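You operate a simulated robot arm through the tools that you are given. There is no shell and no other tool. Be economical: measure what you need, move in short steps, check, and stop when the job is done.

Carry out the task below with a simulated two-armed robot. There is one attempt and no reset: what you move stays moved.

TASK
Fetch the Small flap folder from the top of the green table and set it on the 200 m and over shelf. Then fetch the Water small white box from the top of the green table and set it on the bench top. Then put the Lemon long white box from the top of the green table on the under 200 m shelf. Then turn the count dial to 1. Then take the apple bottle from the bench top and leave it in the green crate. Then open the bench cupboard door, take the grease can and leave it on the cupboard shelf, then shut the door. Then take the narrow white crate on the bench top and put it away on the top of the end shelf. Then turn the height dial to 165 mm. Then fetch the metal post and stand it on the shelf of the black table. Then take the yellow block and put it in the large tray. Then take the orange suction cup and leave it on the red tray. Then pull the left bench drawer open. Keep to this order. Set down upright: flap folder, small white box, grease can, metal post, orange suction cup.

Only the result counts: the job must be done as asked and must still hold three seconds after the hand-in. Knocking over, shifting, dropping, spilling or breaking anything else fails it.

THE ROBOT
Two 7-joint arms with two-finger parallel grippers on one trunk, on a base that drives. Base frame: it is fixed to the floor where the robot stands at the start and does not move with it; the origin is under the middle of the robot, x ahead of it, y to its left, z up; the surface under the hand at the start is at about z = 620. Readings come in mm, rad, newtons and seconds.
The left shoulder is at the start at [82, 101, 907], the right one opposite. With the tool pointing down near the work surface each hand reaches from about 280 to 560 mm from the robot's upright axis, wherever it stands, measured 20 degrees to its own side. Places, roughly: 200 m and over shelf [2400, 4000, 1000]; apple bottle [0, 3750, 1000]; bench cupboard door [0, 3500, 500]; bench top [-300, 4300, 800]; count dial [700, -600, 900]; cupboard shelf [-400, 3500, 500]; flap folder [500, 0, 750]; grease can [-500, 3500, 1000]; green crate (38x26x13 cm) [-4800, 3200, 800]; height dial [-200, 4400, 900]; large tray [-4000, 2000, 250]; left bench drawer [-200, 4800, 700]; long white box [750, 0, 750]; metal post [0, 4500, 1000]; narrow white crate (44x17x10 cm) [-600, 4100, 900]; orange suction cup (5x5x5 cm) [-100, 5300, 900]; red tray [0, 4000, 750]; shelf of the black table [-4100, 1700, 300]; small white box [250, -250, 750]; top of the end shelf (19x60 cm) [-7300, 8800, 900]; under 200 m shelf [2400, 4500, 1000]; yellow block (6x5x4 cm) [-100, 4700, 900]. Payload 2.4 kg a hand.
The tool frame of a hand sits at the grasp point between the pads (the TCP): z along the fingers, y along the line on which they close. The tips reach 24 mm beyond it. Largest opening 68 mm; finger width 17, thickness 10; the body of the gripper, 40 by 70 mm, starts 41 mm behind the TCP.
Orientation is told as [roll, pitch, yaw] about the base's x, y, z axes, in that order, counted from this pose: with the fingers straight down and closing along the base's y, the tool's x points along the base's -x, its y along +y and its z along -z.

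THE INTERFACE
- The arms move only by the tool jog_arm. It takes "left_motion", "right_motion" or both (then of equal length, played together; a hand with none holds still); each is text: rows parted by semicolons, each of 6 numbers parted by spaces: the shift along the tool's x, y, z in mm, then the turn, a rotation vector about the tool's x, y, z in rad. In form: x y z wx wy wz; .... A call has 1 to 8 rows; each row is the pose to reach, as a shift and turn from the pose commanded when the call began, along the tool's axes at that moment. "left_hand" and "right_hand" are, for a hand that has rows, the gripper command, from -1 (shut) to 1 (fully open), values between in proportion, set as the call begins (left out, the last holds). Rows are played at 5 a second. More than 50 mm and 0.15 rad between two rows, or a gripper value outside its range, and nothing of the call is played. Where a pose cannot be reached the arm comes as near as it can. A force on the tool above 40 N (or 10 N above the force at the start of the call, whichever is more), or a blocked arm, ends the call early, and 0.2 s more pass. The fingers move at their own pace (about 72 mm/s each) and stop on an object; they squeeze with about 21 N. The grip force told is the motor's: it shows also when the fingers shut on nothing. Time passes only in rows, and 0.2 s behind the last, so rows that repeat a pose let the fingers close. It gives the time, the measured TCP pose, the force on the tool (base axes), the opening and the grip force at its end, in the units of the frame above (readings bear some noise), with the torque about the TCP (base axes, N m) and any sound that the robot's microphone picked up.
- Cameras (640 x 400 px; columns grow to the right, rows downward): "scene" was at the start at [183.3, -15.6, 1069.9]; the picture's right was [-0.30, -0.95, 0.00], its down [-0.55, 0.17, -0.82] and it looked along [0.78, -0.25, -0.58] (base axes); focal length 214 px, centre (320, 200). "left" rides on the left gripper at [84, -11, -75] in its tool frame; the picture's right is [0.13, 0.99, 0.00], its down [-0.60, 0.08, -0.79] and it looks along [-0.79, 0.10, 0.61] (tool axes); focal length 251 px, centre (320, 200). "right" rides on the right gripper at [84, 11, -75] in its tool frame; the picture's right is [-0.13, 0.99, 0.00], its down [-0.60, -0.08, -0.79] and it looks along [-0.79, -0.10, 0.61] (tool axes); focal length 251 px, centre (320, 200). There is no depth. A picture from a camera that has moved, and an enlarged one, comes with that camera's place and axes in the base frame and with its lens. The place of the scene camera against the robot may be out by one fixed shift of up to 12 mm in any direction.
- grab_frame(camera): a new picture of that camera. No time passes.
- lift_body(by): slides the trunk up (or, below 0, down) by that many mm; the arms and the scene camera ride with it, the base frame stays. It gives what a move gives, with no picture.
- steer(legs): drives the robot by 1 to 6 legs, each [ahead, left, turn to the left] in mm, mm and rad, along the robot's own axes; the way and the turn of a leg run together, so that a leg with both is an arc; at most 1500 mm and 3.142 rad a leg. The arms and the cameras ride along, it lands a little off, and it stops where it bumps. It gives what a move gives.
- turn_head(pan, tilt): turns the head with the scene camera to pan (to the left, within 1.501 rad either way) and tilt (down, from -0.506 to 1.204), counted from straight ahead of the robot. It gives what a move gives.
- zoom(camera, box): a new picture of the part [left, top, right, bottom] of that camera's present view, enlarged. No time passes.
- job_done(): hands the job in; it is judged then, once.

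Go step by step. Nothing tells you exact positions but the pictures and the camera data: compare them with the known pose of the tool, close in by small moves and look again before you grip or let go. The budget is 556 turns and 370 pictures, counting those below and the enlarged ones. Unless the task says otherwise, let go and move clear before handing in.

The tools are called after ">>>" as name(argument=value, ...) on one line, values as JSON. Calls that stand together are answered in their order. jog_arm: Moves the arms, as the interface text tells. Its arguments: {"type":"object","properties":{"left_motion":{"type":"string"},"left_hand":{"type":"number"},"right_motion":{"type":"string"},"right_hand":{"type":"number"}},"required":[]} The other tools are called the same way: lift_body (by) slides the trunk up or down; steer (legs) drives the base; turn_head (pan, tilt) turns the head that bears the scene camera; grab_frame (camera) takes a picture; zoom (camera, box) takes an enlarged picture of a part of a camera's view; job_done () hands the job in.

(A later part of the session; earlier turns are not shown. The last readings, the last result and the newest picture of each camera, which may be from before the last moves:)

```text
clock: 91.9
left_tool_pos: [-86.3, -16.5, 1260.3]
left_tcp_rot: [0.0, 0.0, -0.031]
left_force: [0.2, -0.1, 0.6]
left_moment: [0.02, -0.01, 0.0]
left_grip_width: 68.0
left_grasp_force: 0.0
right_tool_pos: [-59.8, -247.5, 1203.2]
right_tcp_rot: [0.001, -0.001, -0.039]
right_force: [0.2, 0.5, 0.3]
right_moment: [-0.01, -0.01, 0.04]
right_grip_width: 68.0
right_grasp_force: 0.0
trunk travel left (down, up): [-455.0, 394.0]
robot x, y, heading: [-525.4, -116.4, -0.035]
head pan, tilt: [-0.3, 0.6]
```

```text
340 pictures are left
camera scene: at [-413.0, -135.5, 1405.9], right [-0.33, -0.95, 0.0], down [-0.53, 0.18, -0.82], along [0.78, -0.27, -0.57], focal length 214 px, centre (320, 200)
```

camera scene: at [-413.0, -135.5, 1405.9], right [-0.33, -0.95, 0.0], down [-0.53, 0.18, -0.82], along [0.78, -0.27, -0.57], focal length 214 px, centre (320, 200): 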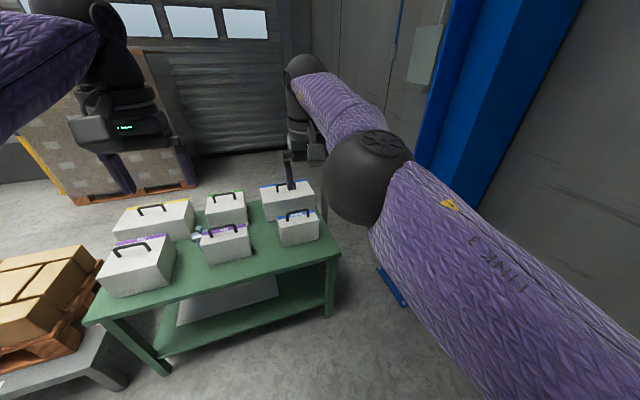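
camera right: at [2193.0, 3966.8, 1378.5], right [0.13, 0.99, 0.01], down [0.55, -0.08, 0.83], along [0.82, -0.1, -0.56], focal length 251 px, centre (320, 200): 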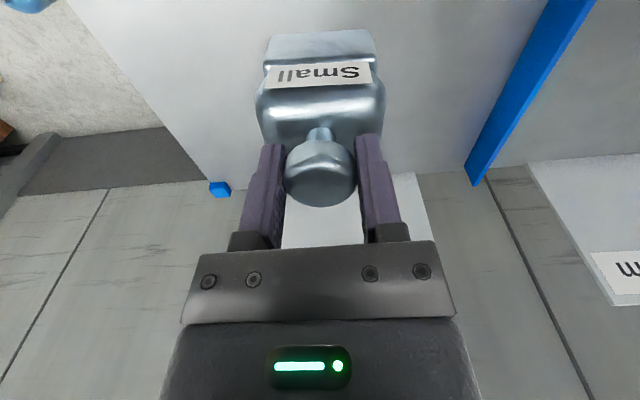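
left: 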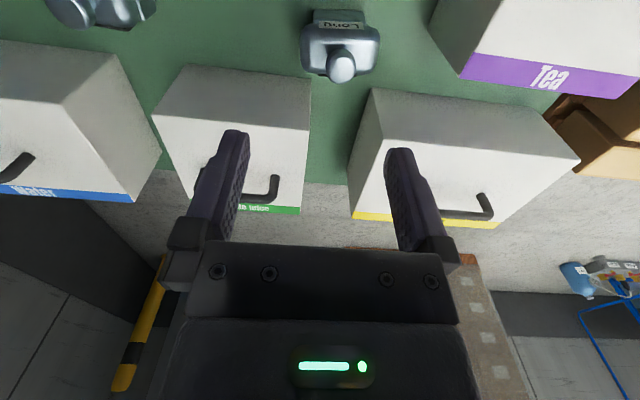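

I'll lower the trunk back, then drive up to the table with the near Water box at the right hand's side.

>>> lift_body(by=-330)

>>> steer(legs=[[0, 0, 0.035], [490, -35, 0]])

>>> turn_head(pan=-0.5, tilt=0.9)

>>> grab_frame(camera="scene")

>>> grab_frame(camera="right")

```text
clock: 95.2
left_tool_pos: [-85.2, -15.9, 930.1]
left_tcp_rot: [-0.001, -0.001, -0.033]
left_force: [-0.9, -0.6, 0.3]
left_moment: [-0.02, 0.0, 0.0]
left_grip_width: 68.3
left_grasp_force: 0.1
right_tool_pos: [-26.2, -250.3, 780.1]
right_tcp_rot: [-0.002, 0.206, -0.041]
right_force: [1.0, -0.5, -0.4]
right_moment: [0.01, -0.02, 0.02]
right_grip_width: 68.0
right_grasp_force: 0.1
trunk travel left (down, up): [-125.0, 724.0]
robot x, y, heading: [-526.5, -116.6, -0.039]
head pan, tilt: [-0.3, 0.6]
```

```text
clock: 98.1
left_tool_pos: [336.4, -27.6, 930.6]
left_tcp_rot: [0.0, -0.002, 0.004]
left_force: [-0.7, 0.4, 0.4]
left_moment: [-0.03, -0.01, -0.02]
left_grip_width: 67.8
left_grasp_force: 0.1
right_tool_pos: [406.0, -258.0, 786.2]
right_tcp_rot: [-0.001, 0.197, 0.0]
right_force: [-1.9, 0.7, 22.7]
right_moment: [-0.28, 0.16, -0.22]
right_grip_width: 67.7
right_grasp_force: 0.0
trunk travel left (down, up): [-125.0, 724.0]
robot x, y, heading: [-98.0, -142.9, 0.006]
head pan, tilt: [-0.3, 0.6]
stopped in leg 2: the force on the tool passed its limit at 63 N (the readings are from after the stop); the commanded pose is now the measured one
```

```text
clock: 98.9
left_tool_pos: [335.2, -27.5, 931.4]
left_tcp_rot: [-0.002, -0.003, 0.003]
left_force: [-0.1, -0.2, -0.9]
left_moment: [-0.03, -0.03, -0.04]
left_grip_width: 68.1
left_grasp_force: 0.1
right_tool_pos: [405.8, -258.7, 785.7]
right_tcp_rot: [0.001, 0.198, 0.001]
right_force: [-3.2, 0.9, 31.6]
right_moment: [-0.2, 0.1, -0.32]
right_grip_width: 67.7
right_grasp_force: 0.0
trunk travel left (down, up): [-125.0, 724.0]
robot x, y, heading: [-99.0, -144.9, 0.007]
head pan, tilt: [-0.499, 0.901]
```

```text
339 pictures are left
camera scene: at [65.6, -168.9, 1047.0], right [-0.47, -0.88, 0.0], down [-0.69, 0.37, -0.62], along [0.55, -0.3, -0.78], focal length 214 px, centre (320, 200)
```

scene: 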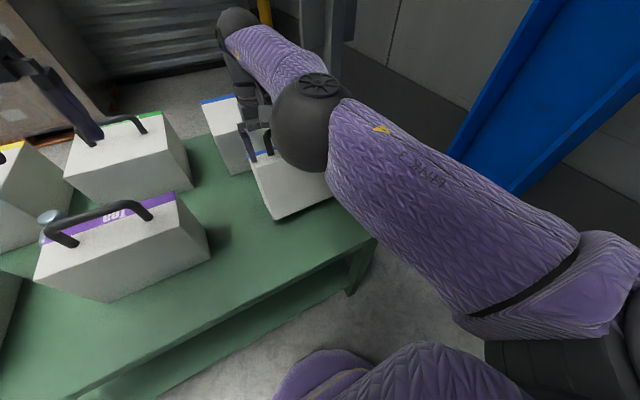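

```text
338 pictures are left
camera right: at [337.7, -248.4, 875.6], right [0.13, 0.99, -0.03], down [0.75, -0.08, 0.66], along [0.65, -0.1, -0.75], focal length 251 px, centre (320, 200)
```

right: 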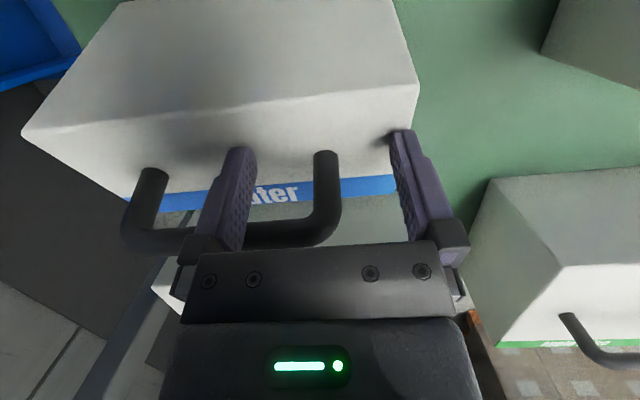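

The trunk lowering altered the right arm's pose, and the right fingertip pressed down on the Water box (the one I need). I'll raise the hand straight up and check for shifts.

>>> jog_arm(right_motion="4 0 -20 0 0 0; 10 0 -50 0 0 0; 18 0 -90 0 0 0; 28 0 -130 0 0 0")

>>> turn_head(pan=-0.45, tilt=0.6)

>>> grab_frame(camera="scene")

>>> grab_frame(camera="right")

```text
clock: 99.9
left_tool_pos: [338.9, -26.8, 928.4]
left_tcp_rot: [-0.001, -0.002, 0.006]
left_force: [-0.1, -1.3, -0.5]
left_moment: [0.03, 0.0, 0.06]
left_grip_width: 67.9
left_grasp_force: 0.0
right_tool_pos: [386.2, -253.8, 894.2]
right_tcp_rot: [0.0, 0.198, -0.001]
right_force: [-0.5, -0.3, -0.9]
right_moment: [0.01, 0.01, -0.01]
right_grip_width: 68.1
right_grasp_force: 0.0
right hand out of reach, approached as far as the arm can: row 2, 3, 4
trunk travel left (down, up): [-125.0, 724.0]
robot x, y, heading: [-99.5, -149.0, 0.003]
head pan, tilt: [-0.499, 0.901]
```

```text
clock: 100.7
left_tool_pos: [337.9, -28.3, 929.4]
left_tcp_rot: [-0.001, 0.0, 0.002]
left_force: [0.3, 0.0, -0.2]
left_moment: [0.01, 0.01, -0.02]
left_grip_width: 67.8
left_grasp_force: 0.1
right_tool_pos: [387.6, -252.4, 892.3]
right_tcp_rot: [0.001, 0.198, -0.001]
right_force: [0.4, -0.4, -0.1]
right_moment: [0.0, 0.01, 0.02]
right_grip_width: 68.1
right_grasp_force: 0.1
trunk travel left (down, up): [-125.0, 724.0]
robot x, y, heading: [-97.2, -148.0, 0.007]
head pan, tilt: [-0.45, 0.6]
```

```text
337 pictures are left
camera scene: at [81.2, -171.8, 1071.0], right [-0.43, -0.9, 0.0], down [-0.51, 0.24, -0.82], along [0.74, -0.36, -0.57], focal length 214 px, centre (320, 200)
```

scene: 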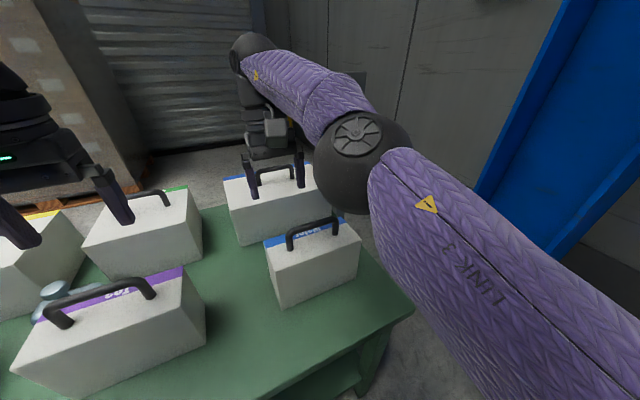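

```text
336 pictures are left
camera right: at [318.1, -244.0, 982.4], right [0.13, 0.99, -0.02], down [0.75, -0.08, 0.66], along [0.65, -0.1, -0.75], focal length 251 px, centre (320, 200)
```

right: 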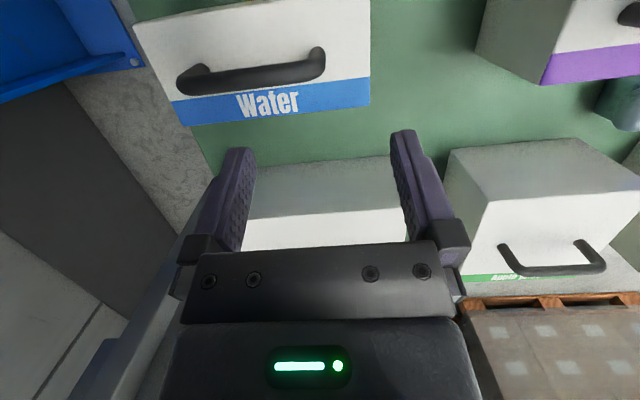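

The boxes stand where they were. The small Water box's handle runs along y near [360, -300, ~790], so the gripper must close along x. I'll level the hand and turn it by 90°.

>>> jog_arm(right_motion="0 0 0 0 -0.1 0; 0 0 0 0 -0.198 0")

>>> jog_arm(right_motion="0 0 -5 0 0 0.14; 0 0 -10 0 0 0.28; 0 0 -15 0 0 0.42; 0 0 -20 0 0 0.56; 0 0 -20 0 0 0.7; 0 0 -20 0 0 0.84; 0 0 -20 0 0 0.98; 0 0 -20 0 0 1.12")

>>> jog_arm(right_motion="0 0 0 0 0 0.14; 0 0 0 0 0 0.28; 0 0 0 0 0 0.42; 0 0 0 0 0 0.45")

>>> grab_frame(camera="right")

>>> grab_frame(camera="scene")

```text
clock: 101.3
left_tool_pos: [338.8, -27.9, 930.1]
left_tcp_rot: [0.0, -0.001, 0.005]
left_force: [0.2, 0.9, -0.5]
left_moment: [-0.01, -0.04, 0.01]
left_grip_width: 68.1
left_grasp_force: 0.1
right_tool_pos: [385.4, -253.5, 892.2]
right_tcp_rot: [0.003, 0.002, -0.002]
right_force: [0.6, 0.7, 0.9]
right_moment: [-0.04, 0.02, 0.0]
right_grip_width: 67.8
right_grasp_force: 0.0
trunk travel left (down, up): [-125.0, 724.0]
robot x, y, heading: [-98.7, -144.4, 0.002]
head pan, tilt: [-0.45, 0.6]
```

```text
clock: 103.1
left_tool_pos: [337.7, -27.8, 930.5]
left_tcp_rot: [0.0, -0.002, 0.003]
left_force: [0.3, -0.3, 0.7]
left_moment: [-0.04, -0.02, -0.02]
left_grip_width: 68.3
left_grasp_force: 0.1
right_tool_pos: [386.1, -251.8, 911.8]
right_tcp_rot: [-0.005, 0.001, -1.125]
right_force: [-0.5, 0.0, -0.3]
right_moment: [0.01, 0.0, 0.0]
right_grip_width: 67.9
right_grasp_force: 0.0
trunk travel left (down, up): [-125.0, 724.0]
robot x, y, heading: [-98.9, -144.8, 0.002]
head pan, tilt: [-0.45, 0.6]
```

```text
clock: 104.1
left_tool_pos: [338.6, -27.7, 930.0]
left_tcp_rot: [0.0, 0.0, 0.003]
left_force: [-0.1, -0.5, 0.0]
left_moment: [0.02, -0.01, -0.01]
left_grip_width: 68.2
left_grasp_force: 0.1
right_tool_pos: [385.3, -253.4, 911.7]
right_tcp_rot: [-0.003, -0.002, -1.571]
right_force: [0.1, 1.3, -0.6]
right_moment: [0.04, 0.01, -0.01]
right_grip_width: 68.2
right_grasp_force: 0.0
trunk travel left (down, up): [-125.0, 724.0]
robot x, y, heading: [-96.4, -148.3, 0.0]
head pan, tilt: [-0.45, 0.6]
```

```text
335 pictures are left
camera right: at [395.9, -170.5, 986.8], right [0.99, -0.13, 0.0], down [-0.08, -0.6, 0.79], along [-0.1, -0.79, -0.61], focal length 251 px, centre (320, 200)
```

right: 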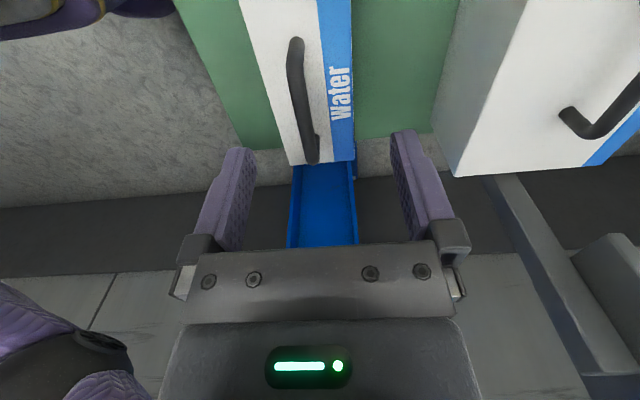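

```text
334 pictures are left
camera scene: at [81.3, -171.8, 1071.1], right [-0.43, -0.9, 0.0], down [-0.51, 0.24, -0.82], along [0.74, -0.36, -0.57], focal length 214 px, centre (320, 200)
```

scene: 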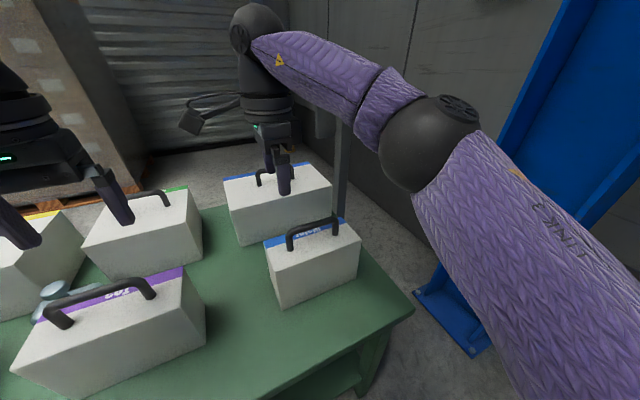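

The handle bar works out at x≈365, y −249…−344, z≈772. I'll move above its middle and look again.

>>> jog_arm(right_motion="-22 -10 20 0 0 0.035; -44 -20 50 0 0 0.07; -44 -20 92 0 0 0.07")

>>> grab_frame(camera="right")

>>> zoom(camera="scene", box=[220, 150, 380, 310])

```text
clock: 104.9
left_tool_pos: [337.6, -28.7, 930.9]
left_tcp_rot: [-0.001, 0.002, 0.003]
left_force: [-1.2, -0.5, 0.4]
left_moment: [-0.02, -0.01, -0.03]
left_grip_width: 68.0
left_grasp_force: 0.0
right_tool_pos: [364.0, -296.2, 821.1]
right_tcp_rot: [-0.003, -0.002, -1.641]
right_force: [-0.5, 0.9, 0.9]
right_moment: [0.01, -0.02, -0.02]
right_grip_width: 67.9
right_grasp_force: 0.1
trunk travel left (down, up): [-125.0, 724.0]
robot x, y, heading: [-96.3, -145.4, 0.005]
head pan, tilt: [-0.45, 0.6]
```

```text
333 pictures are left
camera right: at [380.6, -214.7, 894.2], right [0.98, -0.2, 0.0], down [-0.12, -0.6, 0.79], along [-0.16, -0.78, -0.61], focal length 251 px, centre (320, 200)
```

right: 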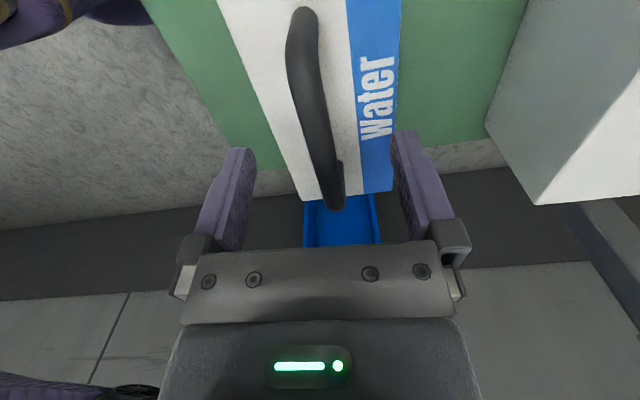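

```text
2.50 times, centred on (300, 230) of scene
camera zoom: at [81.2, -171.9, 1071.1], right [-0.43, -0.9, 0.0], down [-0.51, 0.24, -0.82], along [0.74, -0.36, -0.57], focal length 536 px, centre (370, 125)
```

zoom: 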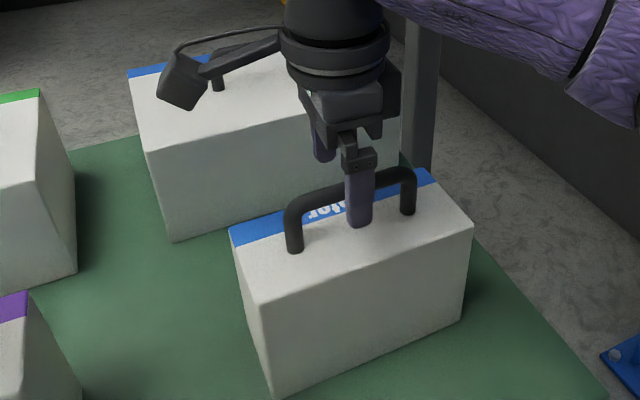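

The handle is aligned with the hand, and its middle is at x≈363. I'll lower over it and close.

>>> jog_arm(right_motion="0 0 25 0 0 0; 0 0 48 0 0 0; 0 0 48 0 0 0")

>>> grab_frame(camera="right")

>>> zoom(camera="scene", box=[220, 150, 380, 310])

```text
clock: 105.7
left_tool_pos: [338.6, -27.9, 930.6]
left_tcp_rot: [-0.001, -0.001, 0.004]
left_force: [-0.9, 0.4, 0.5]
left_moment: [0.02, -0.03, 0.01]
left_grip_width: 68.2
left_grasp_force: 0.1
right_tool_pos: [364.2, -296.8, 773.7]
right_tcp_rot: [-0.001, 0.003, -1.64]
right_force: [1.3, -1.0, 8.0]
right_moment: [-0.08, -0.32, -0.07]
right_grip_width: 67.9
right_grasp_force: 0.0
trunk travel left (down, up): [-125.0, 724.0]
robot x, y, heading: [-98.5, -145.6, 0.0]
head pan, tilt: [-0.45, 0.6]
```

```text
331 pictures are left
camera right: at [380.6, -215.6, 848.4], right [0.98, -0.2, 0.0], down [-0.12, -0.6, 0.79], along [-0.16, -0.78, -0.61], focal length 251 px, centre (320, 200)
```

right: 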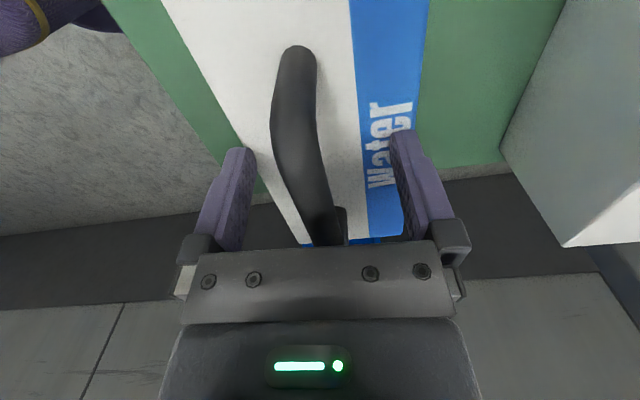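

```text
2.50 times, centred on (300, 230) of scene
camera zoom: at [80.8, -171.8, 1071.3], right [-0.43, -0.9, 0.0], down [-0.51, 0.24, -0.83], along [0.74, -0.36, -0.56], focal length 536 px, centre (370, 125)
```

zoom: 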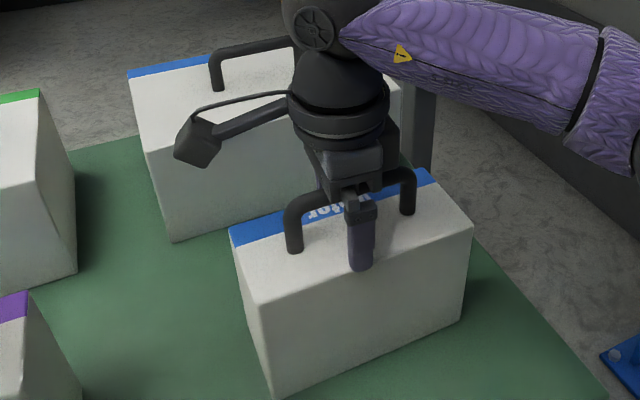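

One tip just touches the box top (z≈750). I'll rise 5 mm, shift slightly toward the handle's centre and close.

>>> jog_arm(right_motion="0 -5 -5 0 0 0; 0 -5 -5 0 0 0")

>>> jog_arm(right_motion="0 0 0 0 0 0; 0 0 0 0 0 0; 0 0 0 0 0 0; 0 0 0 0 0 0; 0 0 0 0 0 0", right_hand=-1)

>>> jog_arm(right_motion="0 0 -10 0 0 0; 0 0 -25 0 0 0")

>>> grab_frame(camera="right")

>>> zoom(camera="scene", box=[220, 150, 380, 310])

```text
clock: 106.3
left_tool_pos: [338.5, -28.4, 930.1]
left_tcp_rot: [0.001, 0.0, 0.003]
left_force: [0.4, -0.5, -0.4]
left_moment: [-0.01, -0.03, 0.0]
left_grip_width: 68.0
left_grasp_force: 0.0
right_tool_pos: [359.8, -296.7, 777.2]
right_tcp_rot: [-0.002, -0.001, -1.641]
right_force: [0.1, 0.1, -0.3]
right_moment: [0.0, 0.0, 0.01]
right_grip_width: 68.1
right_grasp_force: 0.2
trunk travel left (down, up): [-125.0, 724.0]
robot x, y, heading: [-97.6, -142.8, 0.002]
head pan, tilt: [-0.45, 0.6]
```

```text
clock: 107.5
left_tool_pos: [338.7, -29.1, 928.5]
left_tcp_rot: [-0.001, 0.0, 0.003]
left_force: [-0.1, 0.4, -0.4]
left_moment: [-0.04, -0.03, -0.02]
left_grip_width: 68.0
left_grasp_force: 0.1
right_tool_pos: [360.8, -296.0, 777.1]
right_tcp_rot: [-0.005, -0.001, -1.642]
right_force: [0.2, 0.0, 1.0]
right_moment: [0.05, 0.02, 0.01]
right_grip_width: 13.6
right_grasp_force: 20.5
trunk travel left (down, up): [-125.0, 724.0]
robot x, y, heading: [-99.6, -146.8, 0.001]
head pan, tilt: [-0.45, 0.6]
```

```text
clock: 108.1
left_tool_pos: [338.1, -28.4, 929.8]
left_tcp_rot: [-0.002, 0.001, 0.003]
left_force: [-0.6, 0.1, -0.2]
left_moment: [-0.02, 0.0, -0.01]
left_grip_width: 67.7
left_grasp_force: 0.1
right_tool_pos: [361.1, -296.2, 802.5]
right_tcp_rot: [-0.004, 0.002, -1.639]
right_force: [-0.2, -0.6, -5.9]
right_moment: [0.08, 0.04, -0.01]
right_grip_width: 13.7
right_grasp_force: 20.8
trunk travel left (down, up): [-125.0, 724.0]
robot x, y, heading: [-94.5, -141.6, -0.005]
head pan, tilt: [-0.45, 0.6]
```

```text
329 pictures are left
camera right: at [376.5, -215.3, 877.1], right [0.98, -0.2, 0.0], down [-0.12, -0.6, 0.79], along [-0.16, -0.78, -0.61], focal length 251 px, centre (320, 200)
```

right: 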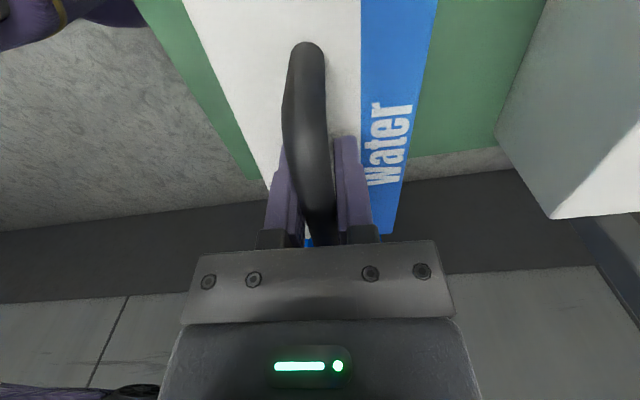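

```text
2.50 times, centred on (300, 230) of scene
camera zoom: at [81.6, -172.0, 1071.0], right [-0.43, -0.9, 0.0], down [-0.51, 0.24, -0.82], along [0.74, -0.36, -0.57], focal length 536 px, centre (370, 125)
```

zoom: 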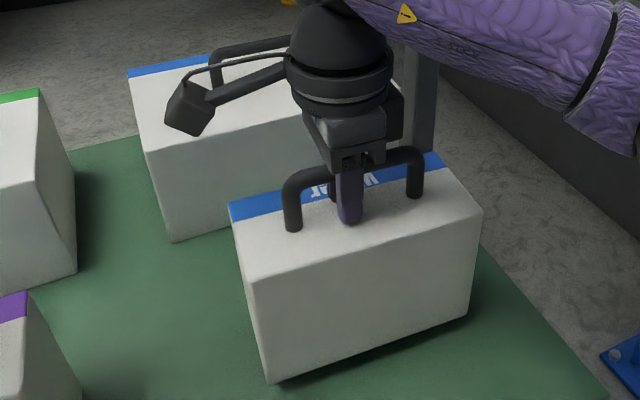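

The Water box is lifted cleanly. I'll raise it, back off and drive to the south end of the bench, turning to face it.

>>> jog_arm(right_motion="0 0 -35 0 0 0; 0 0 -70 0 0 0; 0 0 -100 0 0 0")

>>> steer(legs=[[-400, 0, 0], [0, 1300, 0], [0, 1150, 0], [0, 0, 1.571]])

>>> turn_head(pan=0.0, tilt=0.3)

>>> grab_frame(camera="scene")

```text
clock: 108.9
left_tool_pos: [338.8, -28.1, 931.1]
left_tcp_rot: [-0.001, -0.001, 0.006]
left_force: [0.3, 0.1, -0.6]
left_moment: [-0.01, 0.0, 0.02]
left_grip_width: 68.0
left_grasp_force: 0.1
right_tool_pos: [360.1, -295.4, 902.0]
right_tcp_rot: [-0.003, 0.001, -1.642]
right_force: [-0.8, -0.9, -4.9]
right_moment: [0.08, 0.03, -0.01]
right_grip_width: 13.6
right_grasp_force: 21.3
trunk travel left (down, up): [-125.0, 724.0]
robot x, y, heading: [-97.7, -143.2, 0.003]
head pan, tilt: [-0.45, 0.6]
```

```text
clock: 126.6
left_tool_pos: [-653.4, 2714.0, 930.5]
left_tcp_rot: [0.001, -0.001, 1.587]
left_force: [-0.5, 0.0, 0.2]
left_moment: [-0.01, -0.04, 0.02]
left_grip_width: 68.0
left_grasp_force: 0.1
right_tool_pos: [-386.4, 2738.1, 902.1]
right_tcp_rot: [-0.002, 0.001, -0.057]
right_force: [-0.6, 0.3, -5.2]
right_moment: [-0.03, 0.05, -0.01]
right_grip_width: 13.5
right_grasp_force: 21.4
trunk travel left (down, up): [-125.0, 724.0]
robot x, y, heading: [-529.1, 2280.2, 1.581]
head pan, tilt: [-0.45, 0.6]
```

```text
clock: 127.5
left_tool_pos: [-653.5, 2714.7, 930.1]
left_tcp_rot: [-0.001, 0.001, 1.587]
left_force: [0.0, 0.4, -0.6]
left_moment: [-0.01, 0.0, -0.01]
left_grip_width: 68.1
left_grasp_force: 0.0
right_tool_pos: [-386.3, 2738.7, 901.6]
right_tcp_rot: [-0.002, 0.0, -0.059]
right_force: [0.0, -0.3, -5.2]
right_moment: [-0.02, 0.08, 0.06]
right_grip_width: 13.7
right_grasp_force: 20.7
trunk travel left (down, up): [-125.0, 724.0]
robot x, y, heading: [-533.6, 2281.0, 1.591]
head pan, tilt: [0.0, 0.3]
```

```text
327 pictures are left
camera scene: at [-529.2, 2478.3, 1098.5], right [1.0, 0.02, 0.0], down [0.0, -0.3, -0.95], along [-0.01, 0.95, -0.3], focal length 214 px, centre (320, 200)
```

scene: 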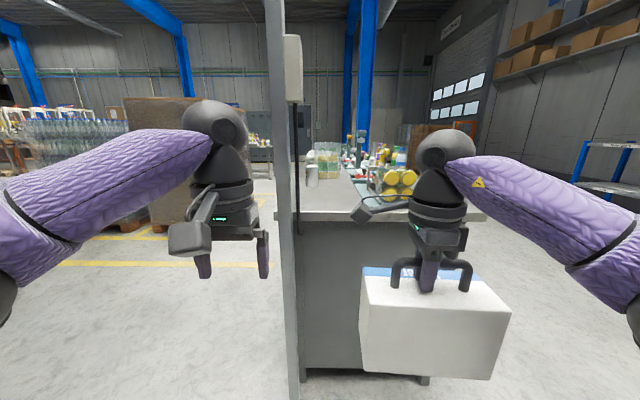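

Here's the bench's south end with a post at its left corner. I'll raise the trunk to see the whole bench top and pick a free spot.

>>> lift_body(by=300)

>>> steer(legs=[[0, -500, -0.02]])

>>> turn_head(pan=0.1, tilt=0.35)

>>> grab_frame(camera="scene")

```text
clock: 130.5
left_tool_pos: [-653.5, 2715.0, 1230.9]
left_tcp_rot: [0.001, 0.0, 1.588]
left_force: [0.1, -0.1, 0.0]
left_moment: [-0.02, 0.03, 0.0]
left_grip_width: 68.3
left_grasp_force: 0.1
right_tool_pos: [-385.5, 2738.5, 1200.2]
right_tcp_rot: [-0.004, -0.001, -0.057]
right_force: [0.2, -0.5, -4.8]
right_moment: [0.0, 0.06, 0.0]
right_grip_width: 13.5
right_grasp_force: 20.8
trunk travel left (down, up): [-425.0, 425.0]
robot x, y, heading: [-525.5, 2281.9, 1.585]
head pan, tilt: [0.0, 0.3]
```

```text
clock: 133.4
left_tool_pos: [-149.0, 2719.6, 1228.7]
left_tcp_rot: [0.0, 0.0, 1.564]
left_force: [0.6, 0.8, 0.9]
left_moment: [-0.01, 0.0, 0.0]
left_grip_width: 68.2
left_grasp_force: 0.0
right_tool_pos: [120.5, 2738.1, 1200.6]
right_tcp_rot: [-0.005, 0.002, -0.082]
right_force: [0.1, 0.3, -4.7]
right_moment: [-0.02, 0.05, -0.04]
right_grip_width: 14.0
right_grasp_force: 21.1
trunk travel left (down, up): [-425.0, 425.0]
robot x, y, heading: [-31.3, 2282.6, 1.561]
head pan, tilt: [0.0, 0.3]
```

```text
clock: 134.1
left_tool_pos: [-148.4, 2719.6, 1229.8]
left_tcp_rot: [0.0, 0.0, 1.563]
left_force: [0.5, 0.2, -0.1]
left_moment: [0.01, -0.02, -0.02]
left_grip_width: 68.2
left_grasp_force: 0.1
right_tool_pos: [120.1, 2737.1, 1200.7]
right_tcp_rot: [-0.003, 0.0, -0.08]
right_force: [-0.1, -0.4, -5.1]
right_moment: [0.0, 0.03, 0.0]
right_grip_width: 13.8
right_grasp_force: 20.8
trunk travel left (down, up): [-425.0, 425.0]
robot x, y, heading: [-36.3, 2282.8, 1.566]
head pan, tilt: [0.099, 0.351]
```

```text
326 pictures are left
camera scene: at [-39.6, 2414.0, 1398.5], right [1.0, 0.09, 0.0], down [0.03, -0.34, -0.94], along [-0.09, 0.93, -0.34], focal length 214 px, centre (320, 200)
```

scene: 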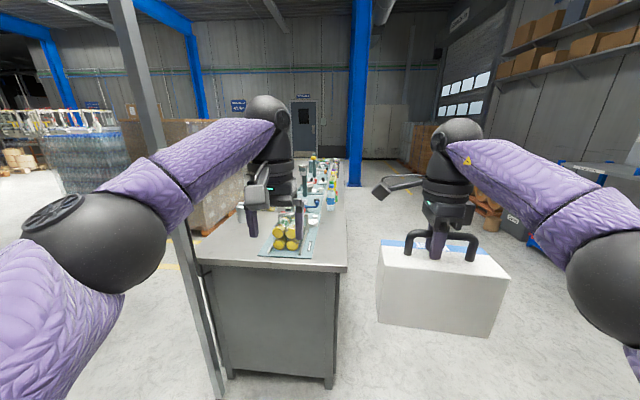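

There are free strips along the bench's east side and its front left. I'll view it from the east side, where later jobs also are.

>>> steer(legs=[[0, -800, 0], [1450, 0, 0], [0, 0, 1.571]])

>>> turn_head(pan=0.5, tilt=0.5)

>>> grab_frame(camera="scene")

>>> turn_head(pan=-0.5, tilt=0.5)

>>> grab_frame(camera="scene")

```text
clock: 149.1
left_tool_pos: [358.4, 3607.6, 1229.0]
left_tcp_rot: [0.0, 0.001, 3.139]
left_force: [-0.1, -0.3, 0.4]
left_moment: [0.02, 0.02, -0.04]
left_grip_width: 67.8
left_grasp_force: 0.1
right_tool_pos: [339.1, 3874.7, 1200.8]
right_tcp_rot: [-0.003, 0.001, 1.497]
right_force: [0.1, 0.0, -5.5]
right_moment: [-0.03, 0.0, 0.01]
right_grip_width: 13.8
right_grasp_force: 21.0
trunk travel left (down, up): [-425.0, 425.0]
robot x, y, heading: [799.7, 3725.9, 3.14]
head pan, tilt: [0.099, 0.351]
```

```text
clock: 150.0
left_tool_pos: [358.2, 3608.3, 1229.1]
left_tcp_rot: [0.002, 0.002, 3.139]
left_force: [-0.1, -0.3, 1.2]
left_moment: [0.0, -0.02, 0.03]
left_grip_width: 68.2
left_grasp_force: 0.1
right_tool_pos: [338.3, 3877.5, 1201.7]
right_tcp_rot: [-0.003, 0.001, 1.495]
right_force: [-0.5, -0.7, -4.9]
right_moment: [0.0, 0.02, 0.01]
right_grip_width: 13.7
right_grasp_force: 20.8
trunk travel left (down, up): [-425.0, 425.0]
robot x, y, heading: [797.4, 3719.5, 3.141]
head pan, tilt: [0.499, 0.499]
```

```text
325 pictures are left
camera scene: at [692.2, 3690.0, 1384.9], right [-0.48, 0.88, 0.0], down [0.42, 0.23, -0.88], along [-0.77, -0.42, -0.48], focal length 214 px, centre (320, 200)
```

scene: 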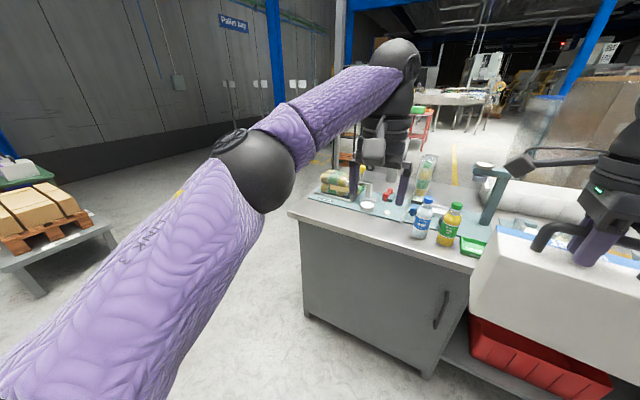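

```text
clock: 151.2
left_tool_pos: [359.3, 3608.4, 1228.3]
left_tcp_rot: [0.002, 0.002, 3.139]
left_force: [0.4, -0.1, -0.1]
left_moment: [0.01, -0.02, -0.03]
left_grip_width: 68.1
left_grasp_force: 0.1
right_tool_pos: [338.3, 3877.1, 1201.4]
right_tcp_rot: [-0.005, 0.0, 1.496]
right_force: [-0.2, -0.4, -5.2]
right_moment: [-0.05, -0.01, -0.02]
right_grip_width: 13.6
right_grasp_force: 20.7
trunk travel left (down, up): [-425.0, 425.0]
robot x, y, heading: [795.3, 3723.2, 3.136]
head pan, tilt: [-0.499, 0.499]
```

```text
324 pictures are left
camera scene: at [692.4, 3777.0, 1384.8], right [0.48, 0.88, 0.0], down [0.42, -0.23, -0.88], along [-0.77, 0.42, -0.48], focal length 214 px, centre (320, 200)
```

scene: 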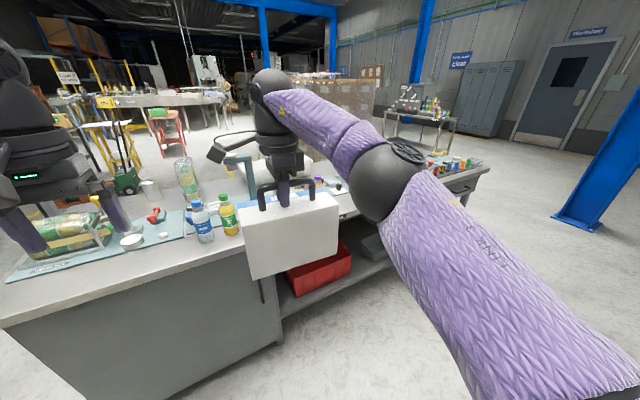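

>>> zoom(camera="scene", box=[0, 130, 320, 330])

>>> zoom(camera="scene", box=[320, 120, 520, 260])

```text
2.00 times, centred on (160, 230) of scene
camera zoom: at [692.4, 3777.0, 1384.8], right [0.48, 0.88, 0.0], down [0.42, -0.23, -0.88], along [-0.77, 0.42, -0.48], focal length 429 px, centre (640, 140)
```

zoom: 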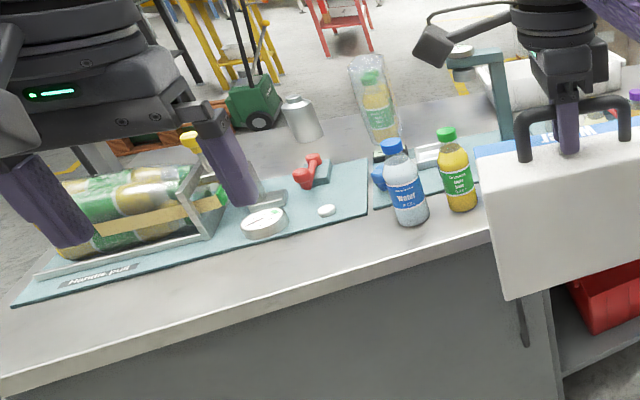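

```text
2.86 times, centred on (420, 190) of scene
camera zoom: at [692.4, 3777.0, 1384.8], right [0.48, 0.88, 0.0], down [0.42, -0.23, -0.88], along [-0.77, 0.42, -0.48], focal length 613 px, centre (34, 229)
```

zoom: 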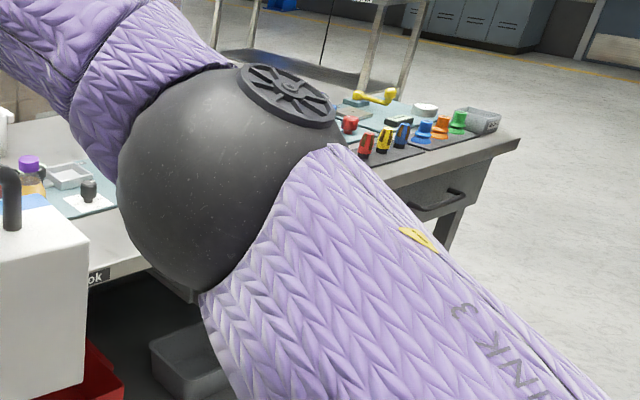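

The bench top is at z≈837, and a clear strip about 170 mm wide runs along its east edge south of the bottles. I'll set the box at about [-90, 3330], its length along the edge.

>>> steer(legs=[[0, 545, 0], [425, 0, 0]])

>>> turn_head(pan=-0.3, tilt=0.8)

>>> grab_frame(camera="scene")

>>> grab_frame(camera="right")

```text
clock: 156.6
left_tool_pos: [-67.1, 3053.2, 1229.4]
left_tcp_rot: [-0.001, 0.0, -3.135]
left_force: [-0.3, -0.5, -0.3]
left_moment: [0.0, 0.0, 0.03]
left_grip_width: 68.1
left_grasp_force: 0.1
right_tool_pos: [-90.2, 3321.3, 1200.9]
right_tcp_rot: [-0.005, 0.0, 1.504]
right_force: [-0.4, 0.3, -4.2]
right_moment: [-0.08, 0.0, 0.0]
right_grip_width: 13.5
right_grasp_force: 20.4
trunk travel left (down, up): [-425.0, 425.0]
robot x, y, heading: [367.9, 3174.2, -3.133]
head pan, tilt: [-0.499, 0.499]
```

```text
clock: 157.4
left_tool_pos: [-66.7, 3052.0, 1230.3]
left_tcp_rot: [-0.001, 0.001, -3.134]
left_force: [-0.1, -0.3, -0.1]
left_moment: [0.03, -0.02, -0.03]
left_grip_width: 68.0
left_grasp_force: 0.0
right_tool_pos: [-89.7, 3320.4, 1201.2]
right_tcp_rot: [-0.004, -0.001, 1.505]
right_force: [-0.5, 1.3, -5.8]
right_moment: [-0.03, -0.03, -0.02]
right_grip_width: 13.7
right_grasp_force: 21.2
trunk travel left (down, up): [-425.0, 425.0]
robot x, y, heading: [369.8, 3172.4, -3.138]
head pan, tilt: [-0.3, 0.799]
```

```text
321 pictures are left
camera scene: at [268.2, 3205.4, 1358.9], right [0.29, 0.96, 0.0], down [0.69, -0.21, -0.7], along [-0.67, 0.2, -0.72], focal length 214 px, centre (320, 200)
```

scene: 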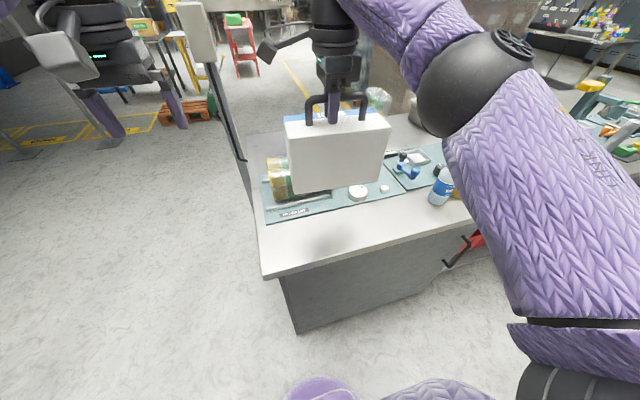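

```text
320 pictures are left
camera right: at [-106.7, 3236.9, 1275.2], right [-0.98, 0.19, 0.0], down [0.12, 0.6, 0.79], along [0.16, 0.78, -0.61], focal length 251 px, centre (320, 200)
```

right: 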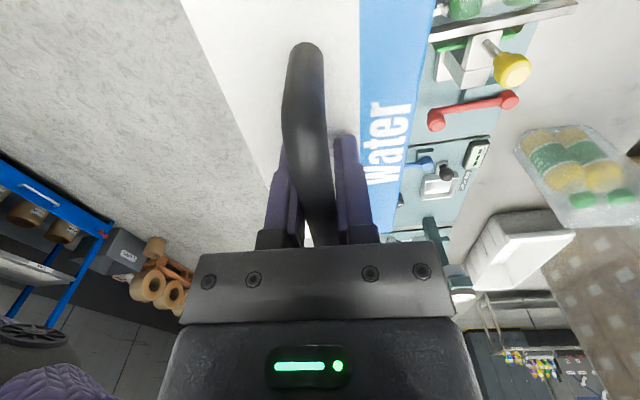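

The spot below the box is clear. I'll lower with the trunk first, then finely with the arm.

>>> lift_body(by=-175)

>>> zoom(camera="scene", box=[200, 100, 480, 300])

```text
clock: 159.4
left_tool_pos: [-66.8, 3053.1, 1054.8]
left_tcp_rot: [0.0, 0.001, -3.135]
left_force: [0.6, 0.9, 0.2]
left_moment: [-0.01, 0.01, 0.01]
left_grip_width: 68.2
left_grasp_force: 0.1
right_tool_pos: [-88.2, 3322.4, 1026.2]
right_tcp_rot: [-0.004, 0.0, 1.505]
right_force: [1.0, 0.2, -5.4]
right_moment: [-0.03, -0.05, -0.01]
right_grip_width: 14.0
right_grasp_force: 20.8
trunk travel left (down, up): [-250.0, 600.0]
robot x, y, heading: [369.8, 3174.6, -3.135]
head pan, tilt: [-0.3, 0.799]
```

```text
2.00 times, centred on (340, 200) of scene
camera zoom: at [237.1, 3205.1, 1182.2], right [0.29, 0.96, 0.0], down [0.69, -0.21, -0.7], along [-0.67, 0.2, -0.72], focal length 429 px, centre (280, 200)
```

zoom: 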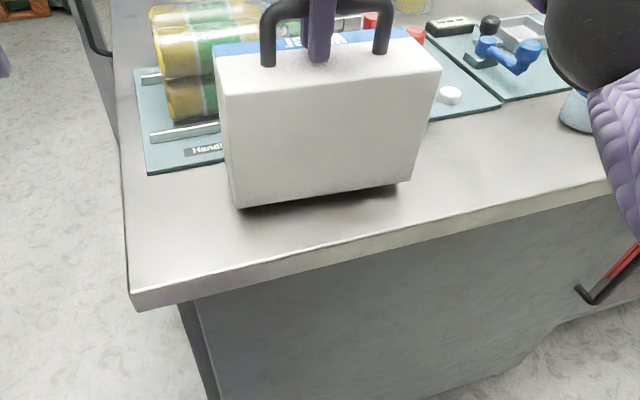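

>>> jog_arm(right_motion="0 0 15 0 0 0; 0 0 25 0 0 0; 0 0 28 0 0 0")

>>> jog_arm(right_motion="0 0 2 0 0 0; 0 0 4 0 0 0")

>>> zoom(camera="scene", box=[200, 100, 480, 300])

```text
clock: 160.2
left_tool_pos: [-65.5, 3052.7, 1055.2]
left_tcp_rot: [0.001, -0.002, -3.135]
left_force: [0.3, 0.0, -0.2]
left_moment: [-0.01, 0.02, 0.0]
left_grip_width: 67.9
left_grasp_force: 0.0
right_tool_pos: [-86.8, 3321.3, 1004.3]
right_tcp_rot: [0.006, 0.003, 1.506]
right_force: [2.6, -0.6, 21.9]
right_moment: [0.63, -0.71, -0.07]
right_grip_width: 13.6
right_grasp_force: 20.3
trunk travel left (down, up): [-250.0, 600.0]
robot x, y, heading: [367.8, 3171.6, -3.13]
head pan, tilt: [-0.3, 0.799]
stopped in row 3 (right hand): the force on the tool passed its limit at 46 N (the readings are from after the stop); the commanded pose is now the measured one
```

```text
clock: 160.6
left_tool_pos: [-64.6, 3052.4, 1055.3]
left_tcp_rot: [-0.001, -0.001, -3.135]
left_force: [-0.2, -0.3, 0.1]
left_moment: [0.01, -0.01, -0.01]
left_grip_width: 68.1
left_grasp_force: 0.0
right_tool_pos: [-87.8, 3320.8, 1004.0]
right_tcp_rot: [0.012, 0.004, 1.504]
right_force: [4.8, -0.6, 20.2]
right_moment: [0.36, -0.96, -0.03]
right_grip_width: 13.8
right_grasp_force: 21.1
trunk travel left (down, up): [-250.0, 600.0]
robot x, y, heading: [370.3, 3178.8, -3.138]
head pan, tilt: [-0.3, 0.799]
stopped in row 2 (right hand): the force on the tool passed its limit at 45 N (the readings are from after the stop); the commanded pose is now the measured one
```

```text
2.00 times, centred on (340, 200) of scene
camera zoom: at [239.1, 3204.5, 1182.3], right [0.29, 0.96, 0.0], down [0.69, -0.21, -0.7], along [-0.67, 0.2, -0.72], focal length 429 px, centre (280, 200)
```

zoom: 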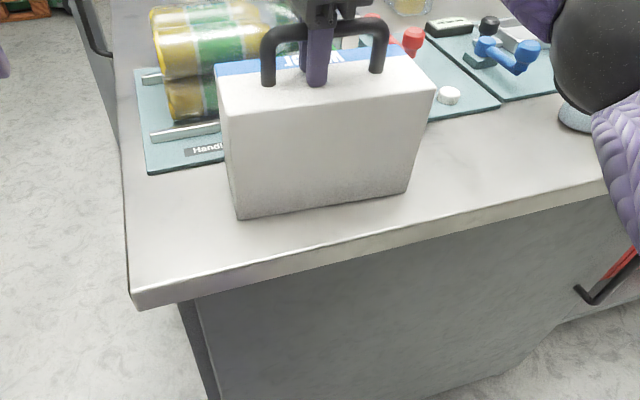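

Contact is at the near bottom edge and the box is resting on the bench. I'll ease off and release.

>>> jog_arm(right_motion="0 0 -1.5 0 0 0; 0 0 -1.5 0 0 0")

>>> jog_arm(right_motion="0 0 0 0 0 0; 0 0 0 0 0 0; 0 0 0 0 0 0; 0 0 0 0 0 0; 0 0 0 0 0 0", right_hand=1)

>>> grab_frame(camera="right")

>>> zoom(camera="scene", box=[200, 100, 480, 300])

```text
clock: 161.2
left_tool_pos: [-65.8, 3052.7, 1055.3]
left_tcp_rot: [-0.001, 0.001, -3.133]
left_force: [1.0, 1.0, 0.0]
left_moment: [0.02, 0.03, -0.01]
left_grip_width: 68.0
left_grasp_force: 0.1
right_tool_pos: [-88.4, 3320.8, 1003.4]
right_tcp_rot: [0.008, 0.004, 1.506]
right_force: [5.8, -1.9, 10.2]
right_moment: [-0.31, -0.25, 0.03]
right_grip_width: 13.7
right_grasp_force: 21.4
trunk travel left (down, up): [-250.0, 600.0]
robot x, y, heading: [369.4, 3173.0, -3.131]
head pan, tilt: [-0.3, 0.799]
```

```text
clock: 162.4
left_tool_pos: [-66.1, 3052.5, 1055.1]
left_tcp_rot: [-0.001, 0.0, -3.134]
left_force: [-0.5, 0.8, -0.4]
left_moment: [0.0, -0.02, 0.02]
left_grip_width: 67.9
left_grasp_force: 0.1
right_tool_pos: [-88.1, 3321.5, 1005.0]
right_tcp_rot: [0.01, 0.006, 1.504]
right_force: [-9.5, 1.4, 24.9]
right_moment: [0.22, 0.07, 0.07]
right_grip_width: 62.9
right_grasp_force: 0.0
trunk travel left (down, up): [-250.0, 600.0]
robot x, y, heading: [368.4, 3172.0, -3.135]
head pan, tilt: [-0.3, 0.799]
```

```text
317 pictures are left
camera right: at [-105.2, 3236.7, 1079.2], right [-0.98, 0.19, 0.01], down [0.13, 0.6, 0.79], along [0.15, 0.78, -0.61], focal length 251 px, centre (320, 200)
```

right: 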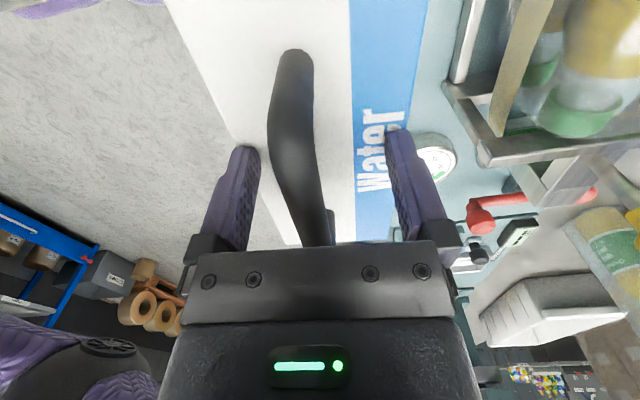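

```text
2.00 times, centred on (340, 200) of scene
camera zoom: at [237.9, 3204.6, 1182.3], right [0.29, 0.96, 0.0], down [0.69, -0.21, -0.7], along [-0.67, 0.2, -0.72], focal length 429 px, centre (280, 200)
```

zoom: 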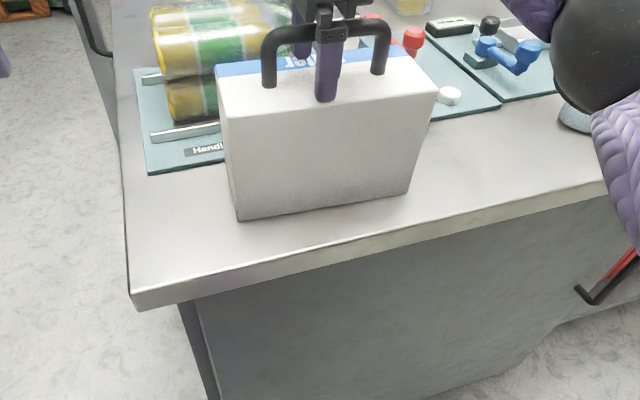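

The box is flat on the bench and released; a fingertip rests on its top. I'll rise straight up.

>>> jog_arm(right_motion="0 0 -5 0 0 0; 0 0 -20 0 0 0; 0 0 -60 0 0 0; 0 0 -100 0 0 0; 0 0 -130 0 0 0")

>>> grab_frame(camera="scene")

```text
clock: 163.6
left_tool_pos: [-66.9, 3051.2, 1055.4]
left_tcp_rot: [-0.001, 0.0, -3.134]
left_force: [0.4, -0.2, -0.1]
left_moment: [0.04, -0.01, -0.02]
left_grip_width: 68.1
left_grasp_force: 0.1
right_tool_pos: [-80.9, 3293.9, 1112.9]
right_tcp_rot: [0.012, 0.006, 1.507]
right_force: [0.0, -1.0, 0.8]
right_moment: [0.0, -0.01, 0.0]
right_grip_width: 68.0
right_grasp_force: 0.1
right hand out of reach, approached as far as the arm can: row 4, 5
trunk travel left (down, up): [-250.0, 600.0]
robot x, y, heading: [367.9, 3171.7, -3.134]
head pan, tilt: [-0.3, 0.799]
```

```text
315 pictures are left
camera scene: at [237.7, 3203.8, 1182.2], right [0.29, 0.96, 0.0], down [0.69, -0.21, -0.7], along [-0.67, 0.2, -0.72], focal length 214 px, centre (320, 200)
```

scene: 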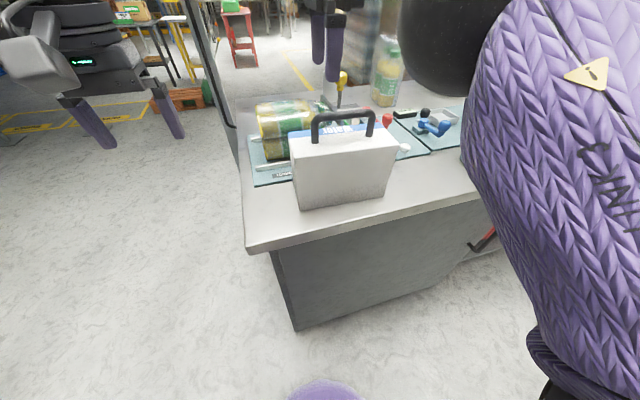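

The Water box stands on the bench. I'll bring the right hand back into comfortable reach, back off, then return to the green table for the Lemon box.

>>> steer(legs=[[-350, 0, 0]])

>>> jog_arm(right_motion="10 0 40 0 0 0; 20 0 70 0 0 0")

```text
clock: 165.9
left_tool_pos: [283.8, 3056.9, 1054.2]
left_tcp_rot: [0.001, 0.001, 3.14]
left_force: [-0.2, -0.2, 0.0]
left_moment: [0.04, 0.01, -0.01]
left_grip_width: 68.1
left_grasp_force: 0.0
right_tool_pos: [271.3, 3299.9, 1112.9]
right_tcp_rot: [0.011, 0.006, 1.499]
right_force: [-0.1, -0.1, 0.4]
right_moment: [0.02, -0.01, 0.02]
right_grip_width: 68.1
right_grasp_force: 0.0
trunk travel left (down, up): [-250.0, 600.0]
robot x, y, heading: [721.0, 3170.9, 3.137]
head pan, tilt: [-0.3, 0.799]
```

```text
clock: 166.5
left_tool_pos: [282.9, 3057.2, 1054.0]
left_tcp_rot: [0.001, 0.0, 3.14]
left_force: [0.4, 0.0, 0.5]
left_moment: [-0.04, -0.03, -0.02]
left_grip_width: 68.0
left_grasp_force: 0.1
right_tool_pos: [269.7, 3279.7, 1044.2]
right_tcp_rot: [0.011, 0.006, 1.5]
right_force: [-0.5, -0.4, 0.2]
right_moment: [0.01, 0.02, -0.01]
right_grip_width: 67.8
right_grasp_force: 0.0
trunk travel left (down, up): [-250.0, 600.0]
robot x, y, heading: [721.8, 3171.8, 3.14]
head pan, tilt: [-0.3, 0.799]
```

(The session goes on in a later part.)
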